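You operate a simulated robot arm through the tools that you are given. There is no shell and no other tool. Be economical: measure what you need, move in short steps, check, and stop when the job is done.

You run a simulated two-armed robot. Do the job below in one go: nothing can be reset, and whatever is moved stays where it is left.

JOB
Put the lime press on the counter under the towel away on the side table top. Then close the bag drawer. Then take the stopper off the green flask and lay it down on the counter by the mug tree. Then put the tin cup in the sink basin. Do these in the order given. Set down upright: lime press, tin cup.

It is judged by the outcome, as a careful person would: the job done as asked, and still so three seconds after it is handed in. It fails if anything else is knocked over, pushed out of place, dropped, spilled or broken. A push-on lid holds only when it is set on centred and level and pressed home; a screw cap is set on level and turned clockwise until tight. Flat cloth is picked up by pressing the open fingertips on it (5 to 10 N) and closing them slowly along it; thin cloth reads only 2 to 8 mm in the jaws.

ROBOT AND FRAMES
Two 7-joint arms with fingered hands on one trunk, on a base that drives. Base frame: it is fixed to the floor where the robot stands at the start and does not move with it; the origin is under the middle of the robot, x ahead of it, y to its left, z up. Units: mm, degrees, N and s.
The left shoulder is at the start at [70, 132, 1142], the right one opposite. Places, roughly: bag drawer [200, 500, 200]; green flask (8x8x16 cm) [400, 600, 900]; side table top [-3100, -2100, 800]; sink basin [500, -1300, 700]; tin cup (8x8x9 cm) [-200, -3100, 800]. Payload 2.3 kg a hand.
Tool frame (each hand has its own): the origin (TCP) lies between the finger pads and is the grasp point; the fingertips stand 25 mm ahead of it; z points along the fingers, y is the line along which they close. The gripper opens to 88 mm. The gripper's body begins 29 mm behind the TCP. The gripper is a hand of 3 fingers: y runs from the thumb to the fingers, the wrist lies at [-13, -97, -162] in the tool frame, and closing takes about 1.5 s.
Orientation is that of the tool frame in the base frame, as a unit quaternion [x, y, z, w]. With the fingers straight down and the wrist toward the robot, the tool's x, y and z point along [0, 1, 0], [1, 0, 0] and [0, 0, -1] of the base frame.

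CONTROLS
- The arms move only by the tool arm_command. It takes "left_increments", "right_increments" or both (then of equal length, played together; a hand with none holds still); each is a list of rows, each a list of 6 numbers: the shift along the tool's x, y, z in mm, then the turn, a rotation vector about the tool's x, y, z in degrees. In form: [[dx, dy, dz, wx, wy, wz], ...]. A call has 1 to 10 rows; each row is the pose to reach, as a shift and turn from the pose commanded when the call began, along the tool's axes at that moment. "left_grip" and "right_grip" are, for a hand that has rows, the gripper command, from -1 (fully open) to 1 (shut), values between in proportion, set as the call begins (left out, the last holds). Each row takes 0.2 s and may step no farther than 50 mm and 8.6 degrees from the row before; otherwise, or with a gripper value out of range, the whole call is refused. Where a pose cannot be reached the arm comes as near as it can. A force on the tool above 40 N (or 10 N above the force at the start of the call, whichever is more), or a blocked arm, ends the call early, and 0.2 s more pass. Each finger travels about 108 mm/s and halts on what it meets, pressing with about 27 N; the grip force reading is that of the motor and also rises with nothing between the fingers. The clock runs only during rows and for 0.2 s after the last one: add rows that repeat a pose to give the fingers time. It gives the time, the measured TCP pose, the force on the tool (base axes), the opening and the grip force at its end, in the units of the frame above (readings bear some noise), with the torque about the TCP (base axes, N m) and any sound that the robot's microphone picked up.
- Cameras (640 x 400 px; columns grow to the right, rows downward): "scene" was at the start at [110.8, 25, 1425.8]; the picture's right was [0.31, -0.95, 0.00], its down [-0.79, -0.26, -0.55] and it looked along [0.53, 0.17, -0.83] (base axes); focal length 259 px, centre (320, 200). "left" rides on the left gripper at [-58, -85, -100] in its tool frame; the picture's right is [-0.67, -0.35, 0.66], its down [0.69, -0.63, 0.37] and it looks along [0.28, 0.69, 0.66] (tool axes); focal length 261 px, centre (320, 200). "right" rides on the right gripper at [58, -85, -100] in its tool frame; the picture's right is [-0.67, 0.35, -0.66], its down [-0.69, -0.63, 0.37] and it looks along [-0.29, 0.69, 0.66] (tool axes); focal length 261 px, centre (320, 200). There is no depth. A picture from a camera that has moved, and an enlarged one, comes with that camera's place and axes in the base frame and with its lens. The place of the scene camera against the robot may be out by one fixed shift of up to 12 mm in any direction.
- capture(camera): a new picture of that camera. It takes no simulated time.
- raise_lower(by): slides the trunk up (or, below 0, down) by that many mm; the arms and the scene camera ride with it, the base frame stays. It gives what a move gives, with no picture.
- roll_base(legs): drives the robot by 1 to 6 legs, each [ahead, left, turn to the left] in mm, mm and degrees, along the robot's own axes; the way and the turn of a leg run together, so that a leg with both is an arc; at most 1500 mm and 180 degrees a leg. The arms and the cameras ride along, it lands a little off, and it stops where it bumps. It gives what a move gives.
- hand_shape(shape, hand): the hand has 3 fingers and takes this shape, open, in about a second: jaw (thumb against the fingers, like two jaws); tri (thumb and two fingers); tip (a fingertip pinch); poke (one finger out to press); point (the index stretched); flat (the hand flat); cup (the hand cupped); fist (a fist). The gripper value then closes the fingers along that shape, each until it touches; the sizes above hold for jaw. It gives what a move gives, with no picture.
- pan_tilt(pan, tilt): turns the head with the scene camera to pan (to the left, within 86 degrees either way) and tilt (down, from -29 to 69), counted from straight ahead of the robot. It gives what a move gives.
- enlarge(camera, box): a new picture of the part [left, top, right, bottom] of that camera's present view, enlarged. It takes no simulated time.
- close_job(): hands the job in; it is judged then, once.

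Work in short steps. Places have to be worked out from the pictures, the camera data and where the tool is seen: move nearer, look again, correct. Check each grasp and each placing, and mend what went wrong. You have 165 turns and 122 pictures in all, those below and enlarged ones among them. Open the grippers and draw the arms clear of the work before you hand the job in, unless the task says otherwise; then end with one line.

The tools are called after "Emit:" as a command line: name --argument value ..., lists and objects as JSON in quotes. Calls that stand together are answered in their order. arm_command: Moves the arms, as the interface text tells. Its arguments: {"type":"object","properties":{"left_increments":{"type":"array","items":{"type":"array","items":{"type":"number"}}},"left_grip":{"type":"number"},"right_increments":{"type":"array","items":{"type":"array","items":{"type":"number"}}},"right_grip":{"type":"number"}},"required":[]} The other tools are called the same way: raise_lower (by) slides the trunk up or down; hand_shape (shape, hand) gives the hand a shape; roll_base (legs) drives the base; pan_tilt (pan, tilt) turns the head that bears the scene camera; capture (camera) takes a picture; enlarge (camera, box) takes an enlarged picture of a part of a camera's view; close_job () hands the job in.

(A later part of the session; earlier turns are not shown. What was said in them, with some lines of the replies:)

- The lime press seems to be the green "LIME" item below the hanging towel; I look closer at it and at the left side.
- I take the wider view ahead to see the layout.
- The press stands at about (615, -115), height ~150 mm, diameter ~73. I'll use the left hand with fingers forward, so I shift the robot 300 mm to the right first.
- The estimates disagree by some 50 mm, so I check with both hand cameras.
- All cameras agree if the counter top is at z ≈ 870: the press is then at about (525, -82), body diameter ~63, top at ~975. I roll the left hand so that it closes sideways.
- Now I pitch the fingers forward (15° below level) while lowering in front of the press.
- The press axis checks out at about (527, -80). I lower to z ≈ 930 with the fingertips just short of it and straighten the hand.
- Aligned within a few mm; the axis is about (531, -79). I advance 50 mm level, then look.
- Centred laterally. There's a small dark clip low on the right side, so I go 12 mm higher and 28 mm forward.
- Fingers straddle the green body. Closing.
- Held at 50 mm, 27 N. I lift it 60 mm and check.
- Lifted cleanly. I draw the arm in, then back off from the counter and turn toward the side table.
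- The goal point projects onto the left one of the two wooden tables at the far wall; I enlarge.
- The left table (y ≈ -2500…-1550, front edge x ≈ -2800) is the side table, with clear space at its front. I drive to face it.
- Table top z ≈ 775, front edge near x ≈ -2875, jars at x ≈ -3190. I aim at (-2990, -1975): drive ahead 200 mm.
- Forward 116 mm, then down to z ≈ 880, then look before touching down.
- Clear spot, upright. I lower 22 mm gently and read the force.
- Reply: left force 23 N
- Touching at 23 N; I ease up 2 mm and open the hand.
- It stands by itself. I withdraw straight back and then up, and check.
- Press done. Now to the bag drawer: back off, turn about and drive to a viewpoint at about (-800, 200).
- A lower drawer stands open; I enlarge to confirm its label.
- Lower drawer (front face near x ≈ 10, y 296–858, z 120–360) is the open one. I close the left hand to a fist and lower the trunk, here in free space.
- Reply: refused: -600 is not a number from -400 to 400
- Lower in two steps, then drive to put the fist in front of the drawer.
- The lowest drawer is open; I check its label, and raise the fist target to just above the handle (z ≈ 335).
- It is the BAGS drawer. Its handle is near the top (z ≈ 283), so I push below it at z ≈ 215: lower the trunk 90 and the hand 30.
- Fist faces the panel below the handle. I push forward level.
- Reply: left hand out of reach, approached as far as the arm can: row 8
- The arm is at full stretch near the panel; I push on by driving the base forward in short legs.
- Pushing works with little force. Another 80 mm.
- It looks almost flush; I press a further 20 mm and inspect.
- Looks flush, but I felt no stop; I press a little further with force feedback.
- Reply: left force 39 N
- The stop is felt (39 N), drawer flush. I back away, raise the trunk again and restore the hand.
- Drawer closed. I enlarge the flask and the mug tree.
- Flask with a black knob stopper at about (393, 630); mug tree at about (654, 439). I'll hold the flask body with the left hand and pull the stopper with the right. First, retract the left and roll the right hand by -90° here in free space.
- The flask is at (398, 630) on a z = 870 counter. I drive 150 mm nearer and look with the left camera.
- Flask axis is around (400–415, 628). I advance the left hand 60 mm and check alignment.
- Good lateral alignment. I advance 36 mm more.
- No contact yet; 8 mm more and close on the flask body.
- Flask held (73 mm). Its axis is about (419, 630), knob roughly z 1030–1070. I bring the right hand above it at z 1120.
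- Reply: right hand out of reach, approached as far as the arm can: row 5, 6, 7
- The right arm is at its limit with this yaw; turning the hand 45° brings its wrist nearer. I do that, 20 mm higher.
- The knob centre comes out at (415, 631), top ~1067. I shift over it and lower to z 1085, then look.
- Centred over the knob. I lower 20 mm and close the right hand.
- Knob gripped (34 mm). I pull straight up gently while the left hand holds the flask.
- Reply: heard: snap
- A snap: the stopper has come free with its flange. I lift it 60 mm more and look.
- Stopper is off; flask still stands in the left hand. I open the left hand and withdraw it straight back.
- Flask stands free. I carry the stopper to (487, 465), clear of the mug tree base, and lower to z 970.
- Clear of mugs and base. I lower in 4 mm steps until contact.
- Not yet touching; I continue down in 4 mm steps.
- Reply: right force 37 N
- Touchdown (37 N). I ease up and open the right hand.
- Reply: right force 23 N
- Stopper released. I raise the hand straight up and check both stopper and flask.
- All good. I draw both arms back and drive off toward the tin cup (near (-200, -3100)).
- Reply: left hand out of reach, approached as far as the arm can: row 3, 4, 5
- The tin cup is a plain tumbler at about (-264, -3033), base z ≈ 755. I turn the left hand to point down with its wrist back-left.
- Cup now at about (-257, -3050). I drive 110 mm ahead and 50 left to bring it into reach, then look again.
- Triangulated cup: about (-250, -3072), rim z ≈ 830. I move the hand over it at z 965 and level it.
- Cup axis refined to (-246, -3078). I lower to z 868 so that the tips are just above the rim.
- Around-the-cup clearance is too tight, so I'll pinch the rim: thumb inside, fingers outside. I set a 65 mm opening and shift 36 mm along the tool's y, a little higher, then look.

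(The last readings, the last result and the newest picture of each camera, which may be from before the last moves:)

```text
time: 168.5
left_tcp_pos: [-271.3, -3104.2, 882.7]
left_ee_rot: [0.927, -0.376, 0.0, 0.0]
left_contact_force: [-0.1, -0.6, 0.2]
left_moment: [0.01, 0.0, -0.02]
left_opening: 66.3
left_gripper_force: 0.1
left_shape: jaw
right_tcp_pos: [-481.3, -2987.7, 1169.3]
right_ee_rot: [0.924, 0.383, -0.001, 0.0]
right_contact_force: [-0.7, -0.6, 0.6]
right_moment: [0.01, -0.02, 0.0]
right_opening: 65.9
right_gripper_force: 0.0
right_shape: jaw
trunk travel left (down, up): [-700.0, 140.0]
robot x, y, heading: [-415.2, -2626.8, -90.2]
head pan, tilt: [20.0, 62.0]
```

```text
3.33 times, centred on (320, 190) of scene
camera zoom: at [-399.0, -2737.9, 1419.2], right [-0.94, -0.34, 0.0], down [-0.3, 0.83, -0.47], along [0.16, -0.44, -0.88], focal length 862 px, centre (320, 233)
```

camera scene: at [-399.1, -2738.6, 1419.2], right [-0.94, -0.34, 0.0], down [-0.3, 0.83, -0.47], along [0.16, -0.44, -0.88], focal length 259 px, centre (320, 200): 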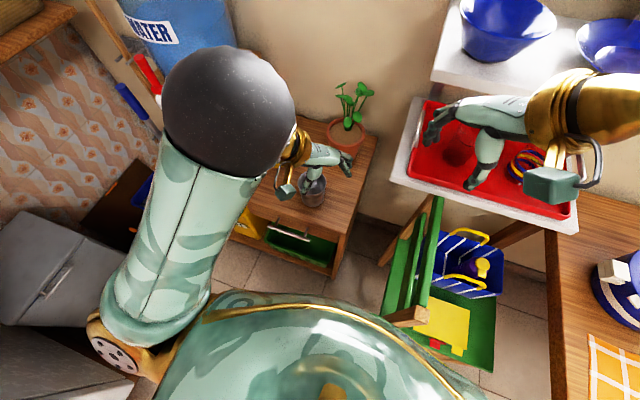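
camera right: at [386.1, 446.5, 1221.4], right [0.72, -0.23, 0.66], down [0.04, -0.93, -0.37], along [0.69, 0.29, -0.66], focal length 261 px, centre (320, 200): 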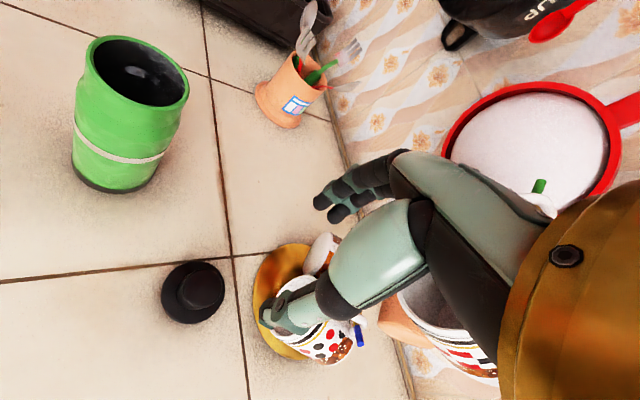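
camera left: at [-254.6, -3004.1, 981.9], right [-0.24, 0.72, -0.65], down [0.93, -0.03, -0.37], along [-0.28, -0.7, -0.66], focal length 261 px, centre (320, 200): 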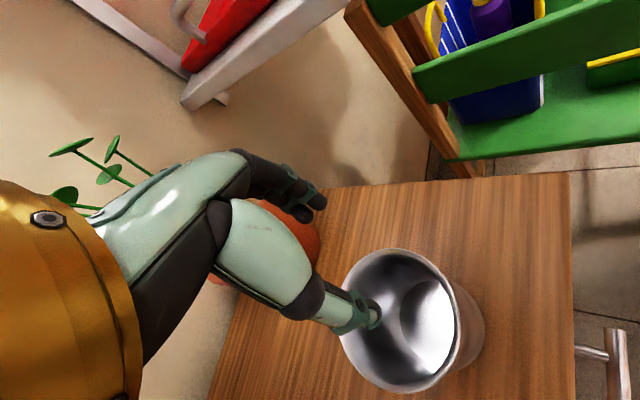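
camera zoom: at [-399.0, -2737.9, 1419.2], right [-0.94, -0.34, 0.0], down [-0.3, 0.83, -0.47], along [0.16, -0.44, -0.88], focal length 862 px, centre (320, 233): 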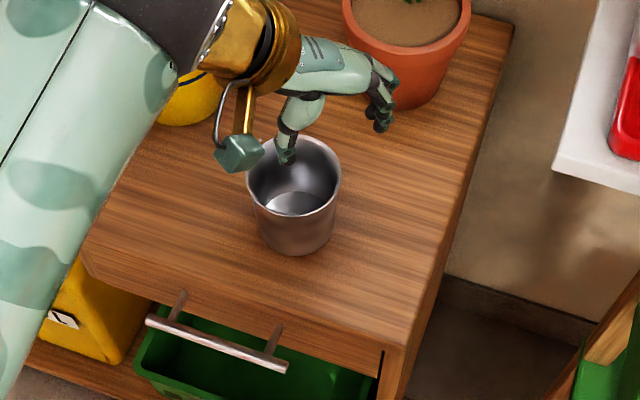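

Thumb is over the cup's middle, fingers outside. I lower 46 mm.

Emit:
arm_command --left_increments '[[0, 0, 12, 0, 0, 0], [0, 0, 24, 0, 0, 0], [0, 0, 36, 0, 0, 0], [0, 0, 46, 0, 0, 0]]'

Emit:
capture --camera "left"

Emit:
enlarge --camera "scene" --box '[240, 130, 400, 250]'

```text
time: 169.5
left_tcp_pos: [-272.0, -3105.4, 837.2]
left_ee_rot: [0.926, -0.377, 0.001, 0.0]
left_contact_force: [-1.0, 0.5, -0.2]
left_moment: [-0.03, 0.01, -0.01]
left_opening: 66.2
left_gripper_force: 0.1
left_shape: jaw
right_tcp_pos: [-481.3, -2988.6, 1170.4]
right_ee_rot: [0.924, 0.383, 0.0, 0.0]
right_contact_force: [-0.3, -0.5, 0.9]
right_moment: [-0.01, 0.0, 0.03]
right_opening: 65.8
right_gripper_force: 0.1
right_shape: jaw
trunk travel left (down, up): [-700.0, 140.0]
robot x, y, heading: [-414.5, -2633.8, -90.1]
head pan, tilt: [20.0, 62.0]
```

```text
37 pictures are left
camera left: at [-254.8, -3004.9, 936.3], right [-0.24, 0.72, -0.65], down [0.93, -0.03, -0.37], along [-0.28, -0.7, -0.66], focal length 261 px, centre (320, 200)
```

left: 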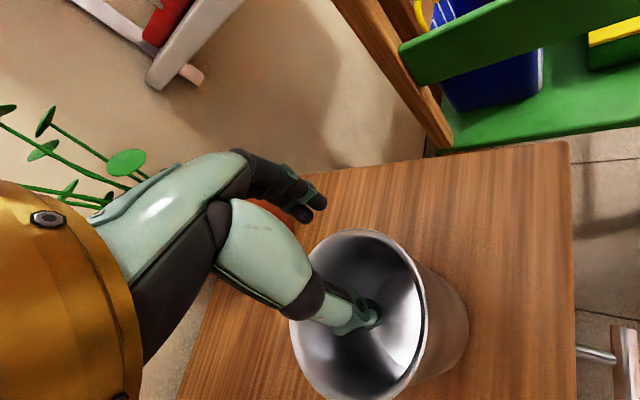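

```text
3.33 times, centred on (320, 190) of scene
camera zoom: at [-399.2, -2738.3, 1419.2], right [-0.94, -0.34, 0.0], down [-0.3, 0.83, -0.47], along [0.16, -0.44, -0.88], focal length 862 px, centre (320, 233)
```

zoom: 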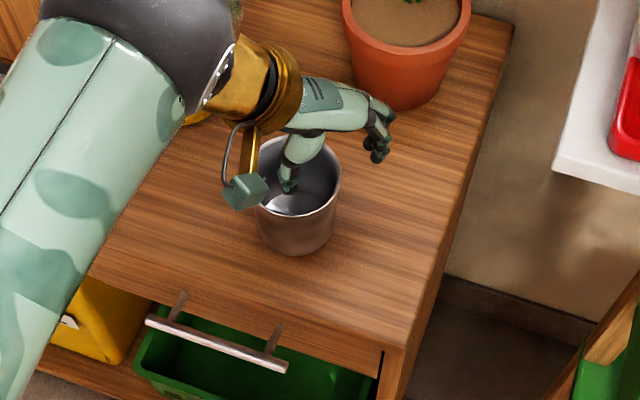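

Thumb is inside the cup. I close the pinch.

Emit:
arm_command --left_increments '[[0, 0, 0, 0, 0, 0], [0, 0, 0, 0, 0, 0], [0, 0, 0, 0, 0, 0], [0, 0, 0, 0, 0, 0], [0, 0, 0, 0, 0, 0], [0, 0, 0, 0, 0, 0], [0, 0, 0, 0, 0, 0]]' --left_grip 1

Emit:
arm_command --left_increments '[[0, 0, -10, 0, 0, 0], [0, 0, -25, 0, 0, 0], [0, 0, -25, 0, 0, 0]]'

Emit:
capture --camera "left"

Emit:
enlarge --camera "scene" --box '[240, 130, 400, 250]'

```text
time: 171.1
left_tcp_pos: [-272.3, -3106.0, 837.4]
left_ee_rot: [0.926, -0.377, -0.001, 0.0]
left_contact_force: [0.8, 0.3, -0.4]
left_moment: [-0.01, 0.0, -0.01]
left_opening: 0.1
left_gripper_force: 26.8
left_shape: jaw
right_tcp_pos: [-481.8, -2989.4, 1169.9]
right_ee_rot: [0.924, 0.382, 0.0, 0.001]
right_contact_force: [0.5, 0.9, -0.4]
right_moment: [0.02, -0.02, 0.01]
right_opening: 65.7
right_gripper_force: 0.0
right_shape: jaw
trunk travel left (down, up): [-700.0, 140.0]
robot x, y, heading: [-413.2, -2627.3, -90.1]
head pan, tilt: [20.0, 62.0]
```

```text
time: 171.9
left_tcp_pos: [-271.9, -3105.6, 862.6]
left_ee_rot: [0.927, -0.376, -0.001, 0.0]
left_contact_force: [0.4, 0.1, -1.6]
left_moment: [-0.01, 0.02, -0.01]
left_opening: 0.0
left_gripper_force: 26.9
left_shape: jaw
right_tcp_pos: [-481.3, -2988.7, 1171.1]
right_ee_rot: [0.924, 0.383, 0.0, -0.001]
right_contact_force: [0.1, 0.2, -0.1]
right_moment: [0.0, -0.01, -0.02]
right_opening: 65.7
right_gripper_force: 0.0
right_shape: jaw
trunk travel left (down, up): [-700.0, 140.0]
robot x, y, heading: [-414.6, -2627.7, -90.2]
head pan, tilt: [20.0, 62.0]
```

```text
35 pictures are left
camera left: at [-254.9, -3005.1, 960.7], right [-0.24, 0.72, -0.65], down [0.93, -0.03, -0.37], along [-0.28, -0.7, -0.66], focal length 261 px, centre (320, 200)
```

left: 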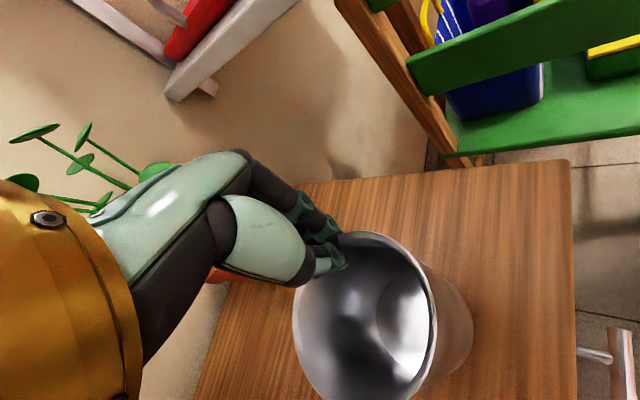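

```text
3.33 times, centred on (320, 190) of scene
camera zoom: at [-399.1, -2738.4, 1419.1], right [-0.94, -0.34, 0.0], down [-0.3, 0.83, -0.47], along [0.16, -0.44, -0.88], focal length 862 px, centre (320, 233)
```

zoom: 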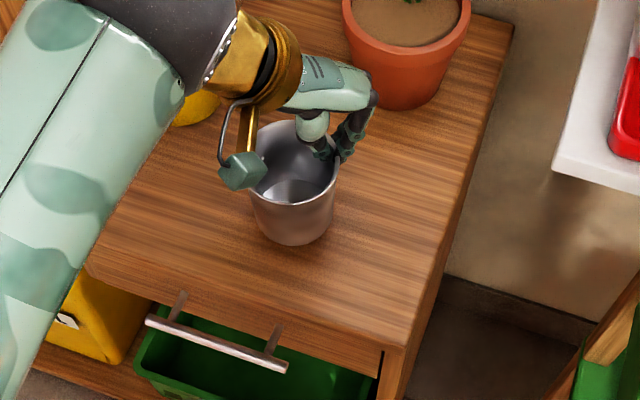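

The cup is lifted by its rim. I raise it to z ≈ 1000, then drive back and around to the sink.

Emit:
arm_command --left_increments '[[0, 0, -35, 0, 0, 0], [0, 0, -70, 0, 0, 0], [0, 0, -105, 0, 0, 0], [0, 0, -140, 0, 0, 0]]'

Emit:
roll_base --legs '[[-700, 0, 0], [0, 0, 90], [150, 470, 0]]'

Emit:
pan_tilt --pan 10 --tilt 40

Emit:
capture --camera "scene"

```text
time: 172.9
left_tcp_pos: [-274.2, -3104.0, 1001.3]
left_ee_rot: [0.926, -0.376, 0.0, -0.001]
left_contact_force: [-0.3, 0.0, 0.0]
left_moment: [-0.02, 0.01, 0.01]
left_opening: 0.0
left_gripper_force: 26.5
left_shape: jaw
right_tcp_pos: [-482.0, -2988.0, 1170.7]
right_ee_rot: [0.924, 0.383, 0.001, 0.001]
right_contact_force: [0.2, 0.3, 0.3]
right_moment: [-0.01, -0.02, 0.01]
right_opening: 65.9
right_gripper_force: 0.0
right_shape: jaw
trunk travel left (down, up): [-700.0, 140.0]
robot x, y, heading: [-412.8, -2629.4, -89.6]
head pan, tilt: [20.0, 62.0]
```

```text
time: 183.0
left_tcp_pos: [210.9, -1332.8, 1001.4]
left_ee_rot: [0.922, 0.387, -0.001, -0.001]
left_contact_force: [0.3, -0.2, -0.7]
left_moment: [-0.01, -0.02, 0.0]
left_opening: 0.0
left_gripper_force: 27.3
left_shape: jaw
right_tcp_pos: [94.3, -1540.0, 1171.8]
right_ee_rot: [0.383, 0.924, 0.0, 0.0]
right_contact_force: [-0.1, 0.2, 0.1]
right_moment: [-0.01, 0.01, 0.01]
right_opening: 65.6
right_gripper_force: 0.1
right_shape: jaw
trunk travel left (down, up): [-700.0, 140.0]
robot x, y, heading: [-264.6, -1474.0, -0.0]
head pan, tilt: [20.0, 62.0]
```

```text
time: 183.9
left_tcp_pos: [211.6, -1331.6, 1000.8]
left_ee_rot: [0.922, 0.388, 0.0, 0.0]
left_contact_force: [0.3, -0.7, -0.3]
left_moment: [-0.03, -0.05, 0.02]
left_opening: 0.0
left_gripper_force: 27.7
left_shape: jaw
right_tcp_pos: [95.3, -1538.8, 1169.9]
right_ee_rot: [0.384, 0.923, 0.0, 0.001]
right_contact_force: [1.4, 0.6, -0.9]
right_moment: [0.01, 0.0, 0.01]
right_opening: 65.9
right_gripper_force: 0.1
right_shape: jaw
trunk travel left (down, up): [-700.0, 140.0]
robot x, y, heading: [-264.5, -1476.0, -0.5]
head pan, tilt: [10.0, 40.0]
```

```text
33 pictures are left
camera scene: at [-136.5, -1454.6, 1448.1], right [0.17, -0.99, 0.0], down [-0.63, -0.11, -0.77], along [0.75, 0.13, -0.64], focal length 259 px, centre (320, 200)
```

scene: 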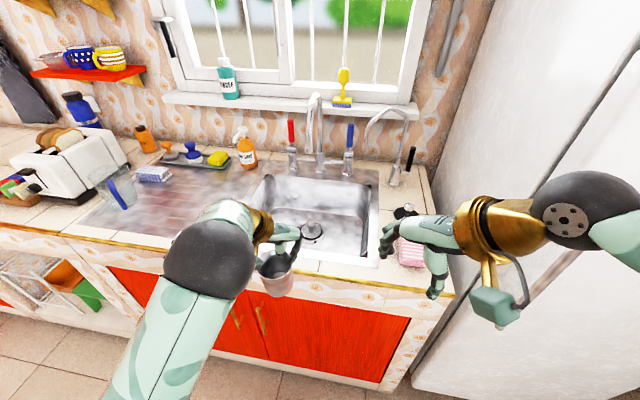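

The basin spans x ≈ 310–640, y ≈ -1530…-1120. I fold the right arm inward to keep clear of the fridge, then drive up so the cup is over the basin.

Emit:
arm_command --right_increments '[[23, -16, 0, 0, 0, 0], [46, -32, 0, 0, 0, 0], [69, -48, 0, 0, 0, 0], [92, -64, 0, 0, 0, 0]]'

Emit:
roll_base --legs '[[150, 10, 0.5]]'

Emit:
pan_tilt --pan 5 --tilt 50

Emit:
capture --camera "scene"

Emit:
capture --camera "left"

```text
time: 184.9
left_tcp_pos: [211.1, -1331.6, 1001.5]
left_ee_rot: [0.921, 0.389, 0.001, 0.0]
left_contact_force: [0.1, -0.9, -0.9]
left_moment: [-0.05, -0.04, 0.02]
left_opening: 0.1
left_gripper_force: 27.2
left_shape: jaw
right_tcp_pos: [-17.9, -1520.7, 1171.4]
right_ee_rot: [0.383, 0.924, 0.002, 0.0]
right_contact_force: [-0.1, 0.4, -0.2]
right_moment: [0.02, 0.02, -0.01]
right_opening: 65.7
right_gripper_force: 0.0
right_shape: jaw
trunk travel left (down, up): [-700.0, 140.0]
robot x, y, heading: [-267.2, -1473.6, 0.1]
head pan, tilt: [10.0, 40.0]
```

```text
time: 186.2
left_tcp_pos: [358.9, -1318.3, 1001.9]
left_ee_rot: [0.921, 0.391, 0.001, 0.0]
left_contact_force: [0.4, -0.1, -0.7]
left_moment: [-0.02, -0.01, -0.03]
left_opening: 0.2
left_gripper_force: 27.4
left_shape: jaw
right_tcp_pos: [131.8, -1509.6, 1173.1]
right_ee_rot: [0.381, 0.925, 0.002, 0.001]
right_contact_force: [-0.1, -0.5, 0.1]
right_moment: [0.01, -0.01, 0.02]
right_opening: 65.9
right_gripper_force: 0.0
right_shape: jaw
trunk travel left (down, up): [-700.0, 140.0]
robot x, y, heading: [-113.0, -1461.0, 0.3]
head pan, tilt: [10.0, 40.0]
```

```text
time: 187.0
left_tcp_pos: [361.0, -1319.1, 1000.4]
left_ee_rot: [0.921, 0.39, 0.0, -0.001]
left_contact_force: [-0.3, -0.3, -0.3]
left_moment: [0.01, 0.03, -0.02]
left_opening: 0.0
left_gripper_force: 27.0
left_shape: jaw
right_tcp_pos: [134.6, -1509.7, 1172.1]
right_ee_rot: [0.381, 0.925, -0.001, 0.0]
right_contact_force: [-0.5, -0.8, 0.4]
right_moment: [0.0, 0.0, 0.0]
right_opening: 65.9
right_gripper_force: 0.0
right_shape: jaw
trunk travel left (down, up): [-700.0, 140.0]
robot x, y, heading: [-112.1, -1463.1, 0.3]
head pan, tilt: [5.0, 50.0]
```

```text
32 pictures are left
camera scene: at [7.6, -1452.2, 1434.0], right [0.09, -1.0, 0.0], down [-0.76, -0.07, -0.64], along [0.64, 0.06, -0.77], focal length 259 px, centre (320, 200)
```

scene: 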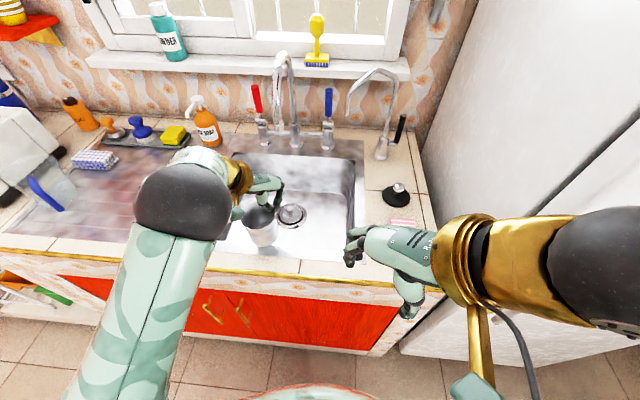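

```text
31 pictures are left
camera left: at [259.6, -1302.3, 1100.2], right [-0.72, -0.24, -0.65], down [0.02, 0.93, -0.37], along [0.7, -0.28, -0.66], focal length 261 px, centre (320, 200)
```

left: 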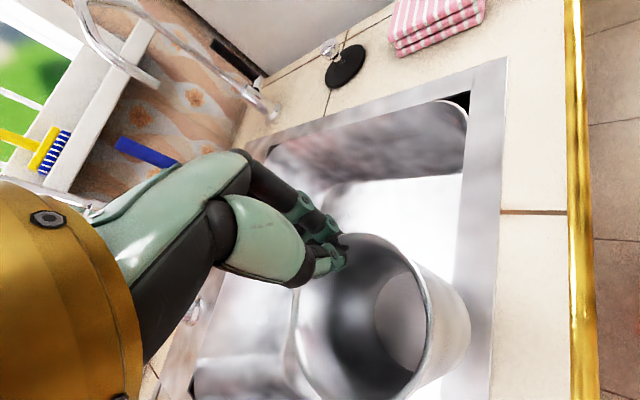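

The cup is above the basin's front edge at (335, -1293). I drive 75 mm ahead and shift the hand 45 mm right to reach (410, -1340).

Emit:
roll_base --legs '[[75, 0, 0]]'

Emit:
arm_command --left_increments '[[-16, 16, 15, 0, 0, 0], [-32, 32, 30, 0, 0, 0], [-32, 32, 45, 0, 0, 0]]'

Emit:
capture --camera "left"

Emit:
capture --camera "scene"

```text
time: 188.0
left_tcp_pos: [434.4, -1319.1, 1003.2]
left_ee_rot: [0.921, 0.391, 0.001, 0.001]
left_contact_force: [-0.8, 0.1, -0.3]
left_moment: [0.0, -0.05, -0.03]
left_opening: 0.1
left_gripper_force: 27.5
left_shape: jaw
right_tcp_pos: [204.2, -1508.5, 1173.3]
right_ee_rot: [0.382, 0.924, 0.001, 0.002]
right_contact_force: [-0.4, -0.3, -0.6]
right_moment: [0.01, -0.01, -0.06]
right_opening: 65.9
right_gripper_force: 0.0
right_shape: jaw
trunk travel left (down, up): [-700.0, 140.0]
robot x, y, heading: [-36.5, -1462.6, -0.1]
head pan, tilt: [5.0, 50.0]
```

```text
time: 188.8
left_tcp_pos: [437.4, -1365.1, 955.8]
left_ee_rot: [0.92, 0.391, -0.001, -0.001]
left_contact_force: [-0.2, -0.6, -0.6]
left_moment: [-0.02, -0.05, -0.03]
left_opening: 0.0
left_gripper_force: 27.3
left_shape: jaw
right_tcp_pos: [212.7, -1508.4, 1172.2]
right_ee_rot: [0.381, 0.925, -0.001, 0.0]
right_contact_force: [0.2, -1.3, 0.0]
right_moment: [0.0, -0.02, -0.01]
right_opening: 66.0
right_gripper_force: 0.1
right_shape: jaw
trunk travel left (down, up): [-700.0, 140.0]
robot x, y, heading: [-39.9, -1463.2, 0.1]
head pan, tilt: [5.0, 50.0]
```

```text
30 pictures are left
camera left: at [335.9, -1348.4, 1055.2], right [-0.72, -0.24, -0.65], down [0.02, 0.93, -0.37], along [0.7, -0.28, -0.66], focal length 261 px, centre (320, 200)
```

left: 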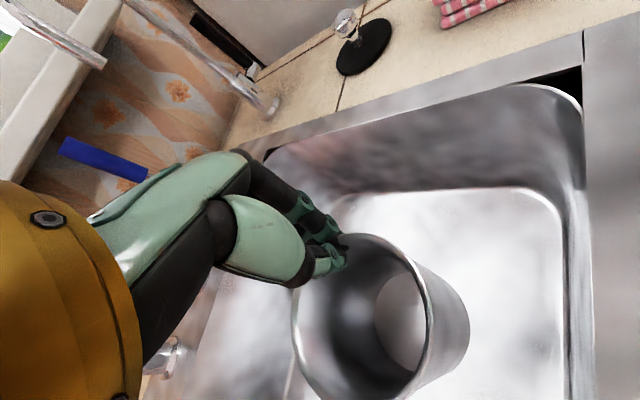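

```text
29 pictures are left
camera scene: at [84.7, -1451.6, 1433.8], right [0.09, -1.0, 0.0], down [-0.76, -0.07, -0.64], along [0.64, 0.06, -0.77], focal length 259 px, centre (320, 200)
```

scene: 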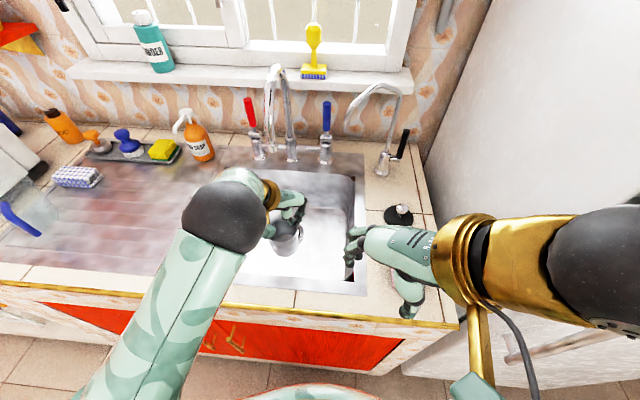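

Cup is over the basin floor, clear of the drain. I lower 75 mm.

Emit:
arm_command --left_increments '[[0, 0, 20, 0, 0, 0], [0, 0, 40, 0, 0, 0], [0, 0, 60, 0, 0, 0], [0, 0, 75, 0, 0, 0]]'

Emit:
capture --camera "left"

```text
time: 189.8
left_tcp_pos: [436.1, -1364.1, 880.7]
left_ee_rot: [0.921, 0.39, -0.002, -0.002]
left_contact_force: [-0.3, -0.4, -1.2]
left_moment: [-0.04, -0.01, 0.03]
left_opening: 0.0
left_gripper_force: 27.1
left_shape: jaw
right_tcp_pos: [211.3, -1508.1, 1172.0]
right_ee_rot: [0.381, 0.924, 0.0, 0.0]
right_contact_force: [-0.4, -0.5, -0.4]
right_moment: [0.02, -0.02, 0.01]
right_opening: 65.9
right_gripper_force: 0.1
right_shape: jaw
trunk travel left (down, up): [-700.0, 140.0]
robot x, y, heading: [-37.5, -1463.7, 0.2]
head pan, tilt: [5.0, 50.0]
```

```text
28 pictures are left
camera left: at [335.0, -1348.0, 979.8], right [-0.72, -0.24, -0.65], down [0.02, 0.93, -0.37], along [0.7, -0.28, -0.66], focal length 261 px, centre (320, 200)
```

left: 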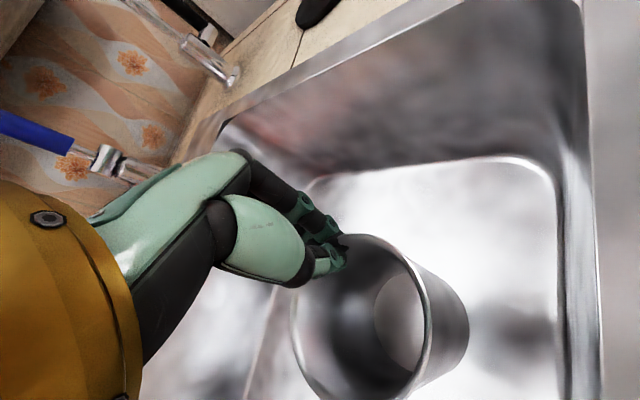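

Still clear; I continue down in 6 mm steps.

Emit:
arm_command --left_increments '[[0, 0, 6, 0, 0, 0], [0, 0, 12, 0, 0, 0], [0, 0, 18, 0, 0, 0], [0, 0, 24, 0, 0, 0], [0, 0, 30, 0, 0, 0], [0, 0, 36, 0, 0, 0], [0, 0, 42, 0, 0, 0], [0, 0, 48, 0, 0, 0]]'

Emit:
capture --camera "left"

```text
time: 191.6
left_tcp_pos: [437.4, -1365.9, 832.5]
left_ee_rot: [0.921, 0.39, 0.0, 0.001]
left_contact_force: [0.2, 0.1, -0.8]
left_moment: [0.0, -0.01, -0.04]
left_opening: 0.0
left_gripper_force: 26.8
left_shape: jaw
right_tcp_pos: [210.3, -1508.7, 1172.1]
right_ee_rot: [0.382, 0.924, 0.001, 0.0]
right_contact_force: [0.7, 0.0, -0.1]
right_moment: [0.02, -0.02, -0.01]
right_opening: 65.8
right_gripper_force: 0.1
right_shape: jaw
trunk travel left (down, up): [-700.0, 140.0]
robot x, y, heading: [-36.0, -1462.5, -0.1]
head pan, tilt: [5.0, 50.0]
```

```text
27 pictures are left
camera left: at [335.8, -1347.9, 932.4], right [-0.72, -0.24, -0.66], down [0.02, 0.93, -0.37], along [0.7, -0.28, -0.66], focal length 261 px, centre (320, 200)
```

left: 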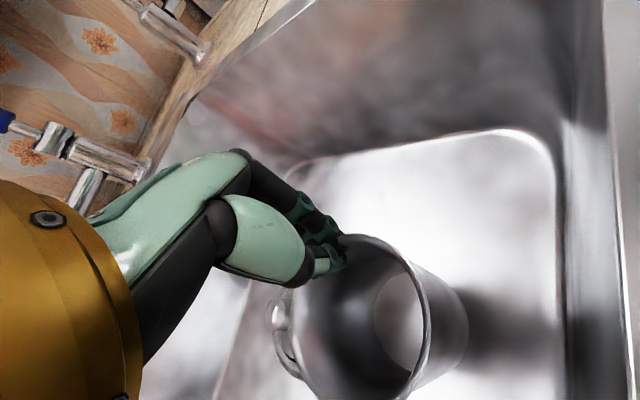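

Shadow is closing in; continuing.

Emit:
arm_command --left_increments '[[0, 0, 5, 0, 0, 0], [0, 0, 10, 0, 0, 0], [0, 0, 15, 0, 0, 0], [0, 0, 20, 0, 0, 0], [0, 0, 25, 0, 0, 0]]'

Emit:
capture --camera "left"

```text
time: 192.8
left_tcp_pos: [438.8, -1364.2, 806.8]
left_ee_rot: [0.921, 0.39, 0.0, 0.001]
left_contact_force: [-0.1, -0.2, -0.1]
left_moment: [-0.02, 0.0, 0.02]
left_opening: 0.0
left_gripper_force: 27.1
left_shape: jaw
right_tcp_pos: [211.3, -1509.8, 1172.3]
right_ee_rot: [0.382, 0.924, 0.001, 0.0]
right_contact_force: [0.1, 0.4, -0.1]
right_moment: [0.01, -0.05, -0.02]
right_opening: 66.0
right_gripper_force: 0.0
right_shape: jaw
trunk travel left (down, up): [-700.0, 140.0]
robot x, y, heading: [-36.6, -1462.6, -0.2]
head pan, tilt: [5.0, 50.0]
```

```text
26 pictures are left
camera left: at [335.9, -1348.2, 906.7], right [-0.72, -0.24, -0.66], down [0.02, 0.93, -0.37], along [0.7, -0.28, -0.66], focal length 261 px, centre (320, 200)
```

left: 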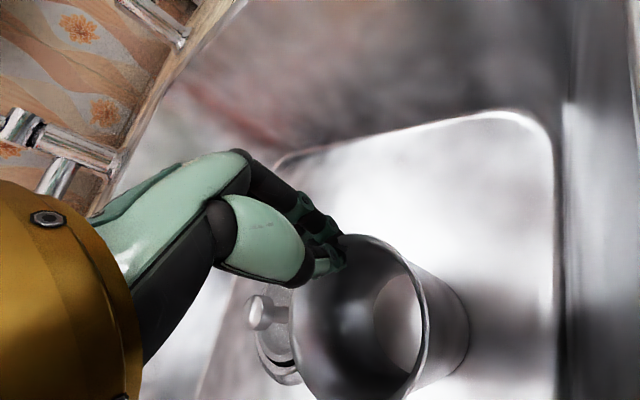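

Emit:
arm_command --left_increments '[[0, 0, 4, 0, 0, 0], [0, 0, 8, 0, 0, 0], [0, 0, 12, 0, 0, 0], [0, 0, 16, 0, 0, 0], [0, 0, 20, 0, 0, 0]]'

```text
time: 193.7
left_tcp_pos: [440.8, -1368.4, 802.6]
left_ee_rot: [0.921, 0.39, 0.008, 0.006]
left_contact_force: [1.2, -3.5, 26.5]
left_moment: [-0.03, -0.06, 0.03]
left_opening: 0.0
left_gripper_force: 26.6
left_shape: jaw
right_tcp_pos: [206.6, -1511.7, 1173.6]
right_ee_rot: [0.382, 0.924, 0.002, 0.001]
right_contact_force: [-0.3, 0.4, 0.6]
right_moment: [0.0, 0.02, -0.03]
right_opening: 65.7
right_gripper_force: 0.0
right_shape: jaw
trunk travel left (down, up): [-700.0, 140.0]
robot x, y, heading: [-37.2, -1461.5, -0.2]
head pan, tilt: [5.0, 50.0]
stopped in row 4 (left hand): the force on the tool passed its limit (the readings are from after the stop); the commanded pose is now the measured one
```

Touchdown at z ≈ 803. I look, ease 1 mm and open gently.

Emit:
arm_command --left_increments '[[0, 0, -1.5, 0, 0, 0], [0, 0, -1.5, 0, 0, 0]]'

Emit:
capture --camera "left"

```text
time: 194.2
left_tcp_pos: [437.4, -1367.5, 804.5]
left_ee_rot: [0.92, 0.391, 0.007, 0.004]
left_contact_force: [1.6, -2.3, 25.3]
left_moment: [-0.07, -0.05, 0.01]
left_opening: 0.0
left_gripper_force: 27.2
left_shape: jaw
right_tcp_pos: [204.4, -1511.4, 1172.7]
right_ee_rot: [0.382, 0.924, 0.002, 0.002]
right_contact_force: [0.4, -0.2, -0.2]
right_moment: [0.04, -0.02, 0.02]
right_opening: 65.7
right_gripper_force: 0.0
right_shape: jaw
trunk travel left (down, up): [-700.0, 140.0]
robot x, y, heading: [-37.2, -1465.5, 0.1]
head pan, tilt: [5.0, 50.0]
```

```text
25 pictures are left
camera left: at [334.6, -1350.6, 901.2], right [-0.71, -0.24, -0.67], down [0.03, 0.93, -0.37], along [0.71, -0.28, -0.65], focal length 261 px, centre (320, 200)
```

left: 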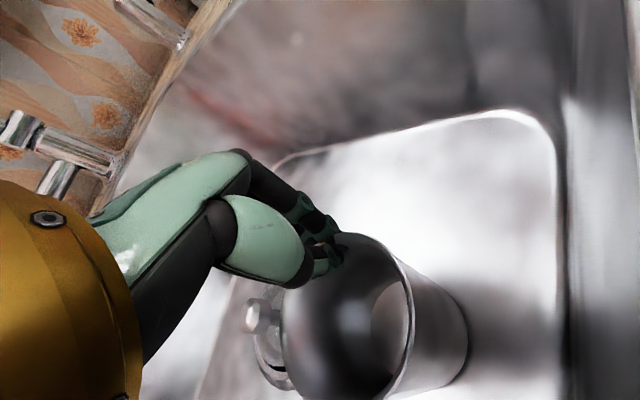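

Still 25 N down; I ease up 4 mm more, then open to half.

Emit:
arm_command --left_increments '[[0, 0, -2, 0, 0, 0], [0, 0, -4, 0, 0, 0], [0, 0, -4, 0, 0, 0]]'

Emit:
arm_command --left_increments '[[0, 0, 0, 0, 0, 0], [0, 0, 0, 0, 0, 0], [0, 0, 0, 0, 0, 0], [0, 0, 0, 0, 0, 0]]' --left_grip -0.4

Emit:
capture --camera "left"

```text
time: 195.1
left_tcp_pos: [439.3, -1366.9, 803.5]
left_ee_rot: [0.921, 0.39, 0.003, 0.003]
left_contact_force: [0.3, -1.5, 9.3]
left_moment: [-0.05, 0.0, 0.05]
left_opening: 0.0
left_gripper_force: 27.2
left_shape: jaw
right_tcp_pos: [210.0, -1509.7, 1173.2]
right_ee_rot: [0.382, 0.924, 0.002, 0.001]
right_contact_force: [-0.4, -0.5, -0.4]
right_moment: [0.02, -0.04, 0.01]
right_opening: 65.7
right_gripper_force: 0.0
right_shape: jaw
trunk travel left (down, up): [-700.0, 140.0]
robot x, y, heading: [-35.5, -1461.9, 0.2]
head pan, tilt: [5.0, 50.0]
```

```text
time: 196.1
left_tcp_pos: [440.1, -1365.6, 803.6]
left_ee_rot: [0.921, 0.39, 0.003, 0.004]
left_contact_force: [0.0, 0.4, 0.6]
left_moment: [-0.01, 0.02, 0.02]
left_opening: 61.5
left_gripper_force: 0.2
left_shape: jaw
right_tcp_pos: [211.0, -1509.0, 1172.6]
right_ee_rot: [0.382, 0.924, 0.001, 0.001]
right_contact_force: [-0.2, -1.2, 0.6]
right_moment: [-0.01, -0.02, 0.0]
right_opening: 65.9
right_gripper_force: 0.1
right_shape: jaw
trunk travel left (down, up): [-700.0, 140.0]
robot x, y, heading: [-39.3, -1463.3, 0.2]
head pan, tilt: [5.0, 50.0]
```

```text
24 pictures are left
camera left: at [338.0, -1348.7, 902.5], right [-0.71, -0.24, -0.66], down [0.03, 0.93, -0.37], along [0.7, -0.28, -0.65], focal length 261 px, centre (320, 200)
```

left: 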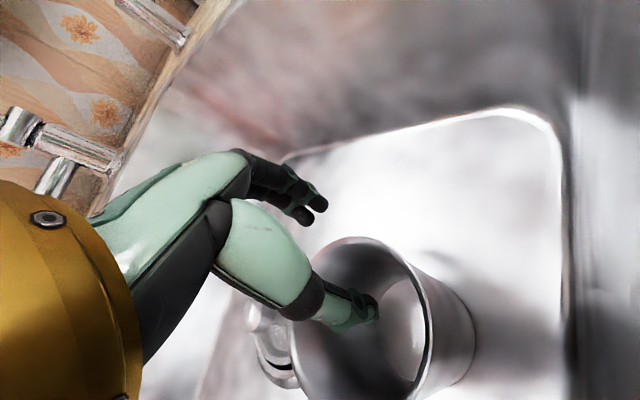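

The cup stands; thumb is clear of the wall. I raise the hand straight up and check.

Emit:
arm_command --left_increments '[[0, 0, -25, 0, 0, 0], [0, 0, -60, 0, 0, 0], [0, 0, -105, 0, 0, 0], [0, 0, -150, 0, 0, 0], [0, 0, -195, 0, 0, 0]]'

Emit:
capture --camera "left"

```text
time: 197.2
left_tcp_pos: [437.6, -1365.6, 1000.8]
left_ee_rot: [0.921, 0.391, 0.002, 0.004]
left_contact_force: [0.2, 0.0, -0.1]
left_moment: [0.03, 0.0, 0.01]
left_opening: 61.5
left_gripper_force: 0.1
left_shape: jaw
right_tcp_pos: [208.9, -1509.8, 1172.2]
right_ee_rot: [0.382, 0.924, 0.0, 0.0]
right_contact_force: [-0.4, -0.7, -0.4]
right_moment: [0.0, 0.03, -0.03]
right_opening: 65.7
right_gripper_force: 0.0
right_shape: jaw
trunk travel left (down, up): [-700.0, 140.0]
robot x, y, heading: [-39.0, -1462.5, 0.3]
head pan, tilt: [5.0, 50.0]
```

```text
23 pictures are left
camera left: at [335.4, -1348.5, 1098.8], right [-0.71, -0.24, -0.66], down [0.03, 0.93, -0.37], along [0.7, -0.28, -0.65], focal length 261 px, centre (320, 200)
```

left: 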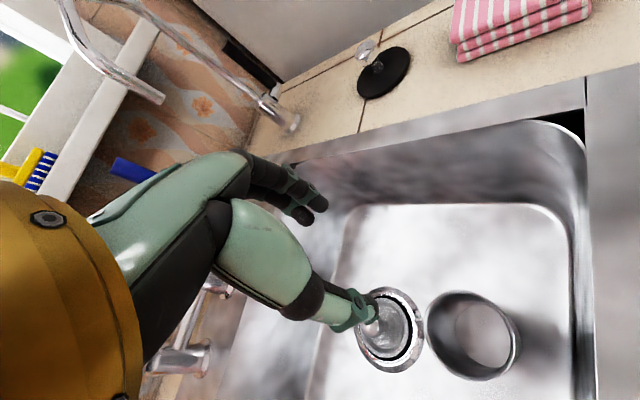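

The cup stands upright in the basin. I open both grippers fully, back away and take a last look.

Emit:
roll_base --legs '[[-450, 0, 0]]'

Emit:
arm_command --left_increments '[[0, 0, 0, 0, 0, 0], [0, 0, 0, 0, 0, 0], [0, 0, 0, 0, 0, 0]]' --right_increments '[[0, 0, 0, 0, 0, 0], [0, 0, 0, 0, 0, 0], [0, 0, 0, 0, 0, 0]]' --left_grip -1 --right_grip -1

Emit:
pan_tilt --pan 10 --tilt 35

Emit:
capture --camera "scene"

Emit:
pan_tilt --pan 65 --tilt 25

Emit:
capture --camera "scene"

```text
time: 200.0
left_tcp_pos: [-6.0, -1365.8, 999.2]
left_ee_rot: [0.92, 0.391, 0.003, 0.004]
left_contact_force: [-0.2, 1.3, -0.1]
left_moment: [-0.02, 0.02, -0.04]
left_opening: 61.7
left_gripper_force: 0.1
left_shape: jaw
right_tcp_pos: [-235.1, -1509.8, 1172.4]
right_ee_rot: [0.382, 0.924, 0.0, 0.0]
right_contact_force: [-0.5, 0.4, -0.5]
right_moment: [-0.03, -0.01, 0.02]
right_opening: 66.0
right_gripper_force: 0.2
right_shape: jaw
trunk travel left (down, up): [-700.0, 140.0]
robot x, y, heading: [-486.6, -1461.9, -0.0]
head pan, tilt: [5.0, 50.0]
```

```text
time: 200.8
left_tcp_pos: [-8.0, -1365.8, 999.9]
left_ee_rot: [0.92, 0.391, 0.002, 0.004]
left_contact_force: [-0.3, 0.2, 0.2]
left_moment: [0.01, 0.02, 0.01]
left_opening: 87.3
left_gripper_force: 0.0
left_shape: jaw
right_tcp_pos: [-237.1, -1510.4, 1172.5]
right_ee_rot: [0.382, 0.924, 0.002, 0.0]
right_contact_force: [-0.2, 0.6, 0.2]
right_moment: [0.01, -0.01, -0.03]
right_opening: 87.5
right_gripper_force: 0.0
right_shape: jaw
trunk travel left (down, up): [-700.0, 140.0]
robot x, y, heading: [-483.0, -1463.8, -0.1]
head pan, tilt: [5.0, 50.0]
```

```text
time: 201.5
left_tcp_pos: [-7.9, -1364.4, 998.1]
left_ee_rot: [0.92, 0.391, 0.003, 0.003]
left_contact_force: [-0.8, 0.2, -0.5]
left_moment: [0.0, 0.02, 0.02]
left_opening: 87.6
left_gripper_force: 0.2
left_shape: jaw
right_tcp_pos: [-235.6, -1509.5, 1171.1]
right_ee_rot: [0.382, 0.924, 0.001, 0.0]
right_contact_force: [-0.2, -0.2, -1.0]
right_moment: [-0.01, 0.07, -0.04]
right_opening: 87.4
right_gripper_force: 0.1
right_shape: jaw
trunk travel left (down, up): [-700.0, 140.0]
robot x, y, heading: [-485.5, -1457.7, 0.1]
head pan, tilt: [10.0, 35.0]
```

```text
22 pictures are left
camera scene: at [-354.0, -1444.4, 1455.7], right [0.18, -0.98, 0.0], down [-0.57, -0.1, -0.82], along [0.81, 0.14, -0.57], focal length 259 px, centre (320, 200)
```

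scene: 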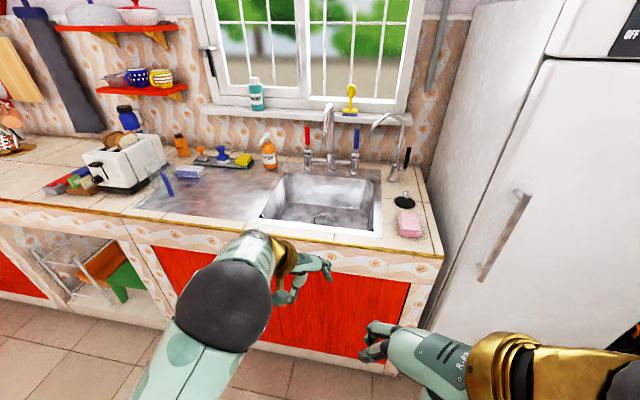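

```text
time: 202.8
left_tcp_pos: [-7.3, -1365.1, 999.7]
left_ee_rot: [0.921, 0.391, 0.003, 0.003]
left_contact_force: [0.6, -0.6, -0.1]
left_moment: [0.0, -0.04, 0.03]
left_opening: 87.6
left_gripper_force: 0.0
left_shape: jaw
right_tcp_pos: [-235.7, -1510.2, 1172.6]
right_ee_rot: [0.382, 0.924, 0.0, 0.001]
right_contact_force: [0.1, 0.3, 0.4]
right_moment: [0.0, -0.01, 0.0]
right_opening: 87.4
right_gripper_force: 0.2
right_shape: jaw
trunk travel left (down, up): [-700.0, 140.0]
robot x, y, heading: [-487.6, -1460.5, -0.1]
head pan, tilt: [65.0, 25.0]
```

```text
21 pictures are left
camera scene: at [-401.8, -1376.3, 1471.5], right [0.91, -0.42, 0.0], down [-0.18, -0.38, -0.91], along [0.38, 0.82, -0.42], focal length 259 px, centre (320, 200)
```

scene: 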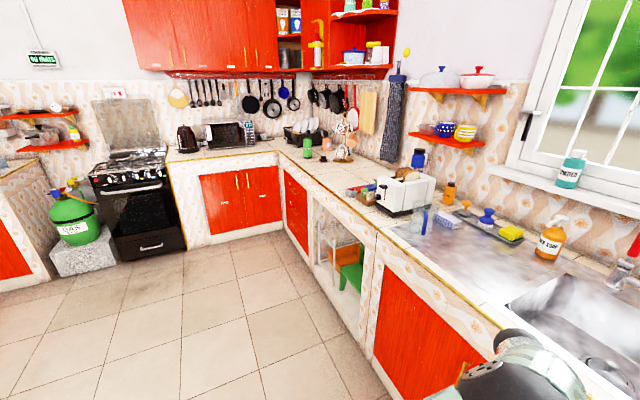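

Everything is in place: the drawer front is flush, the flask stands open with its stopper by the mug tree, and the press and cup stand upright. I hand the job in.

Emit:
close_job

```text
The job is handed in.
```

All four steps were done in the order given and handed in: the lime press is upright on the side table, the bag drawer is shut, the flask's stopper is on the counter by the mug tree, and the tin cup is upright in the sink basin.
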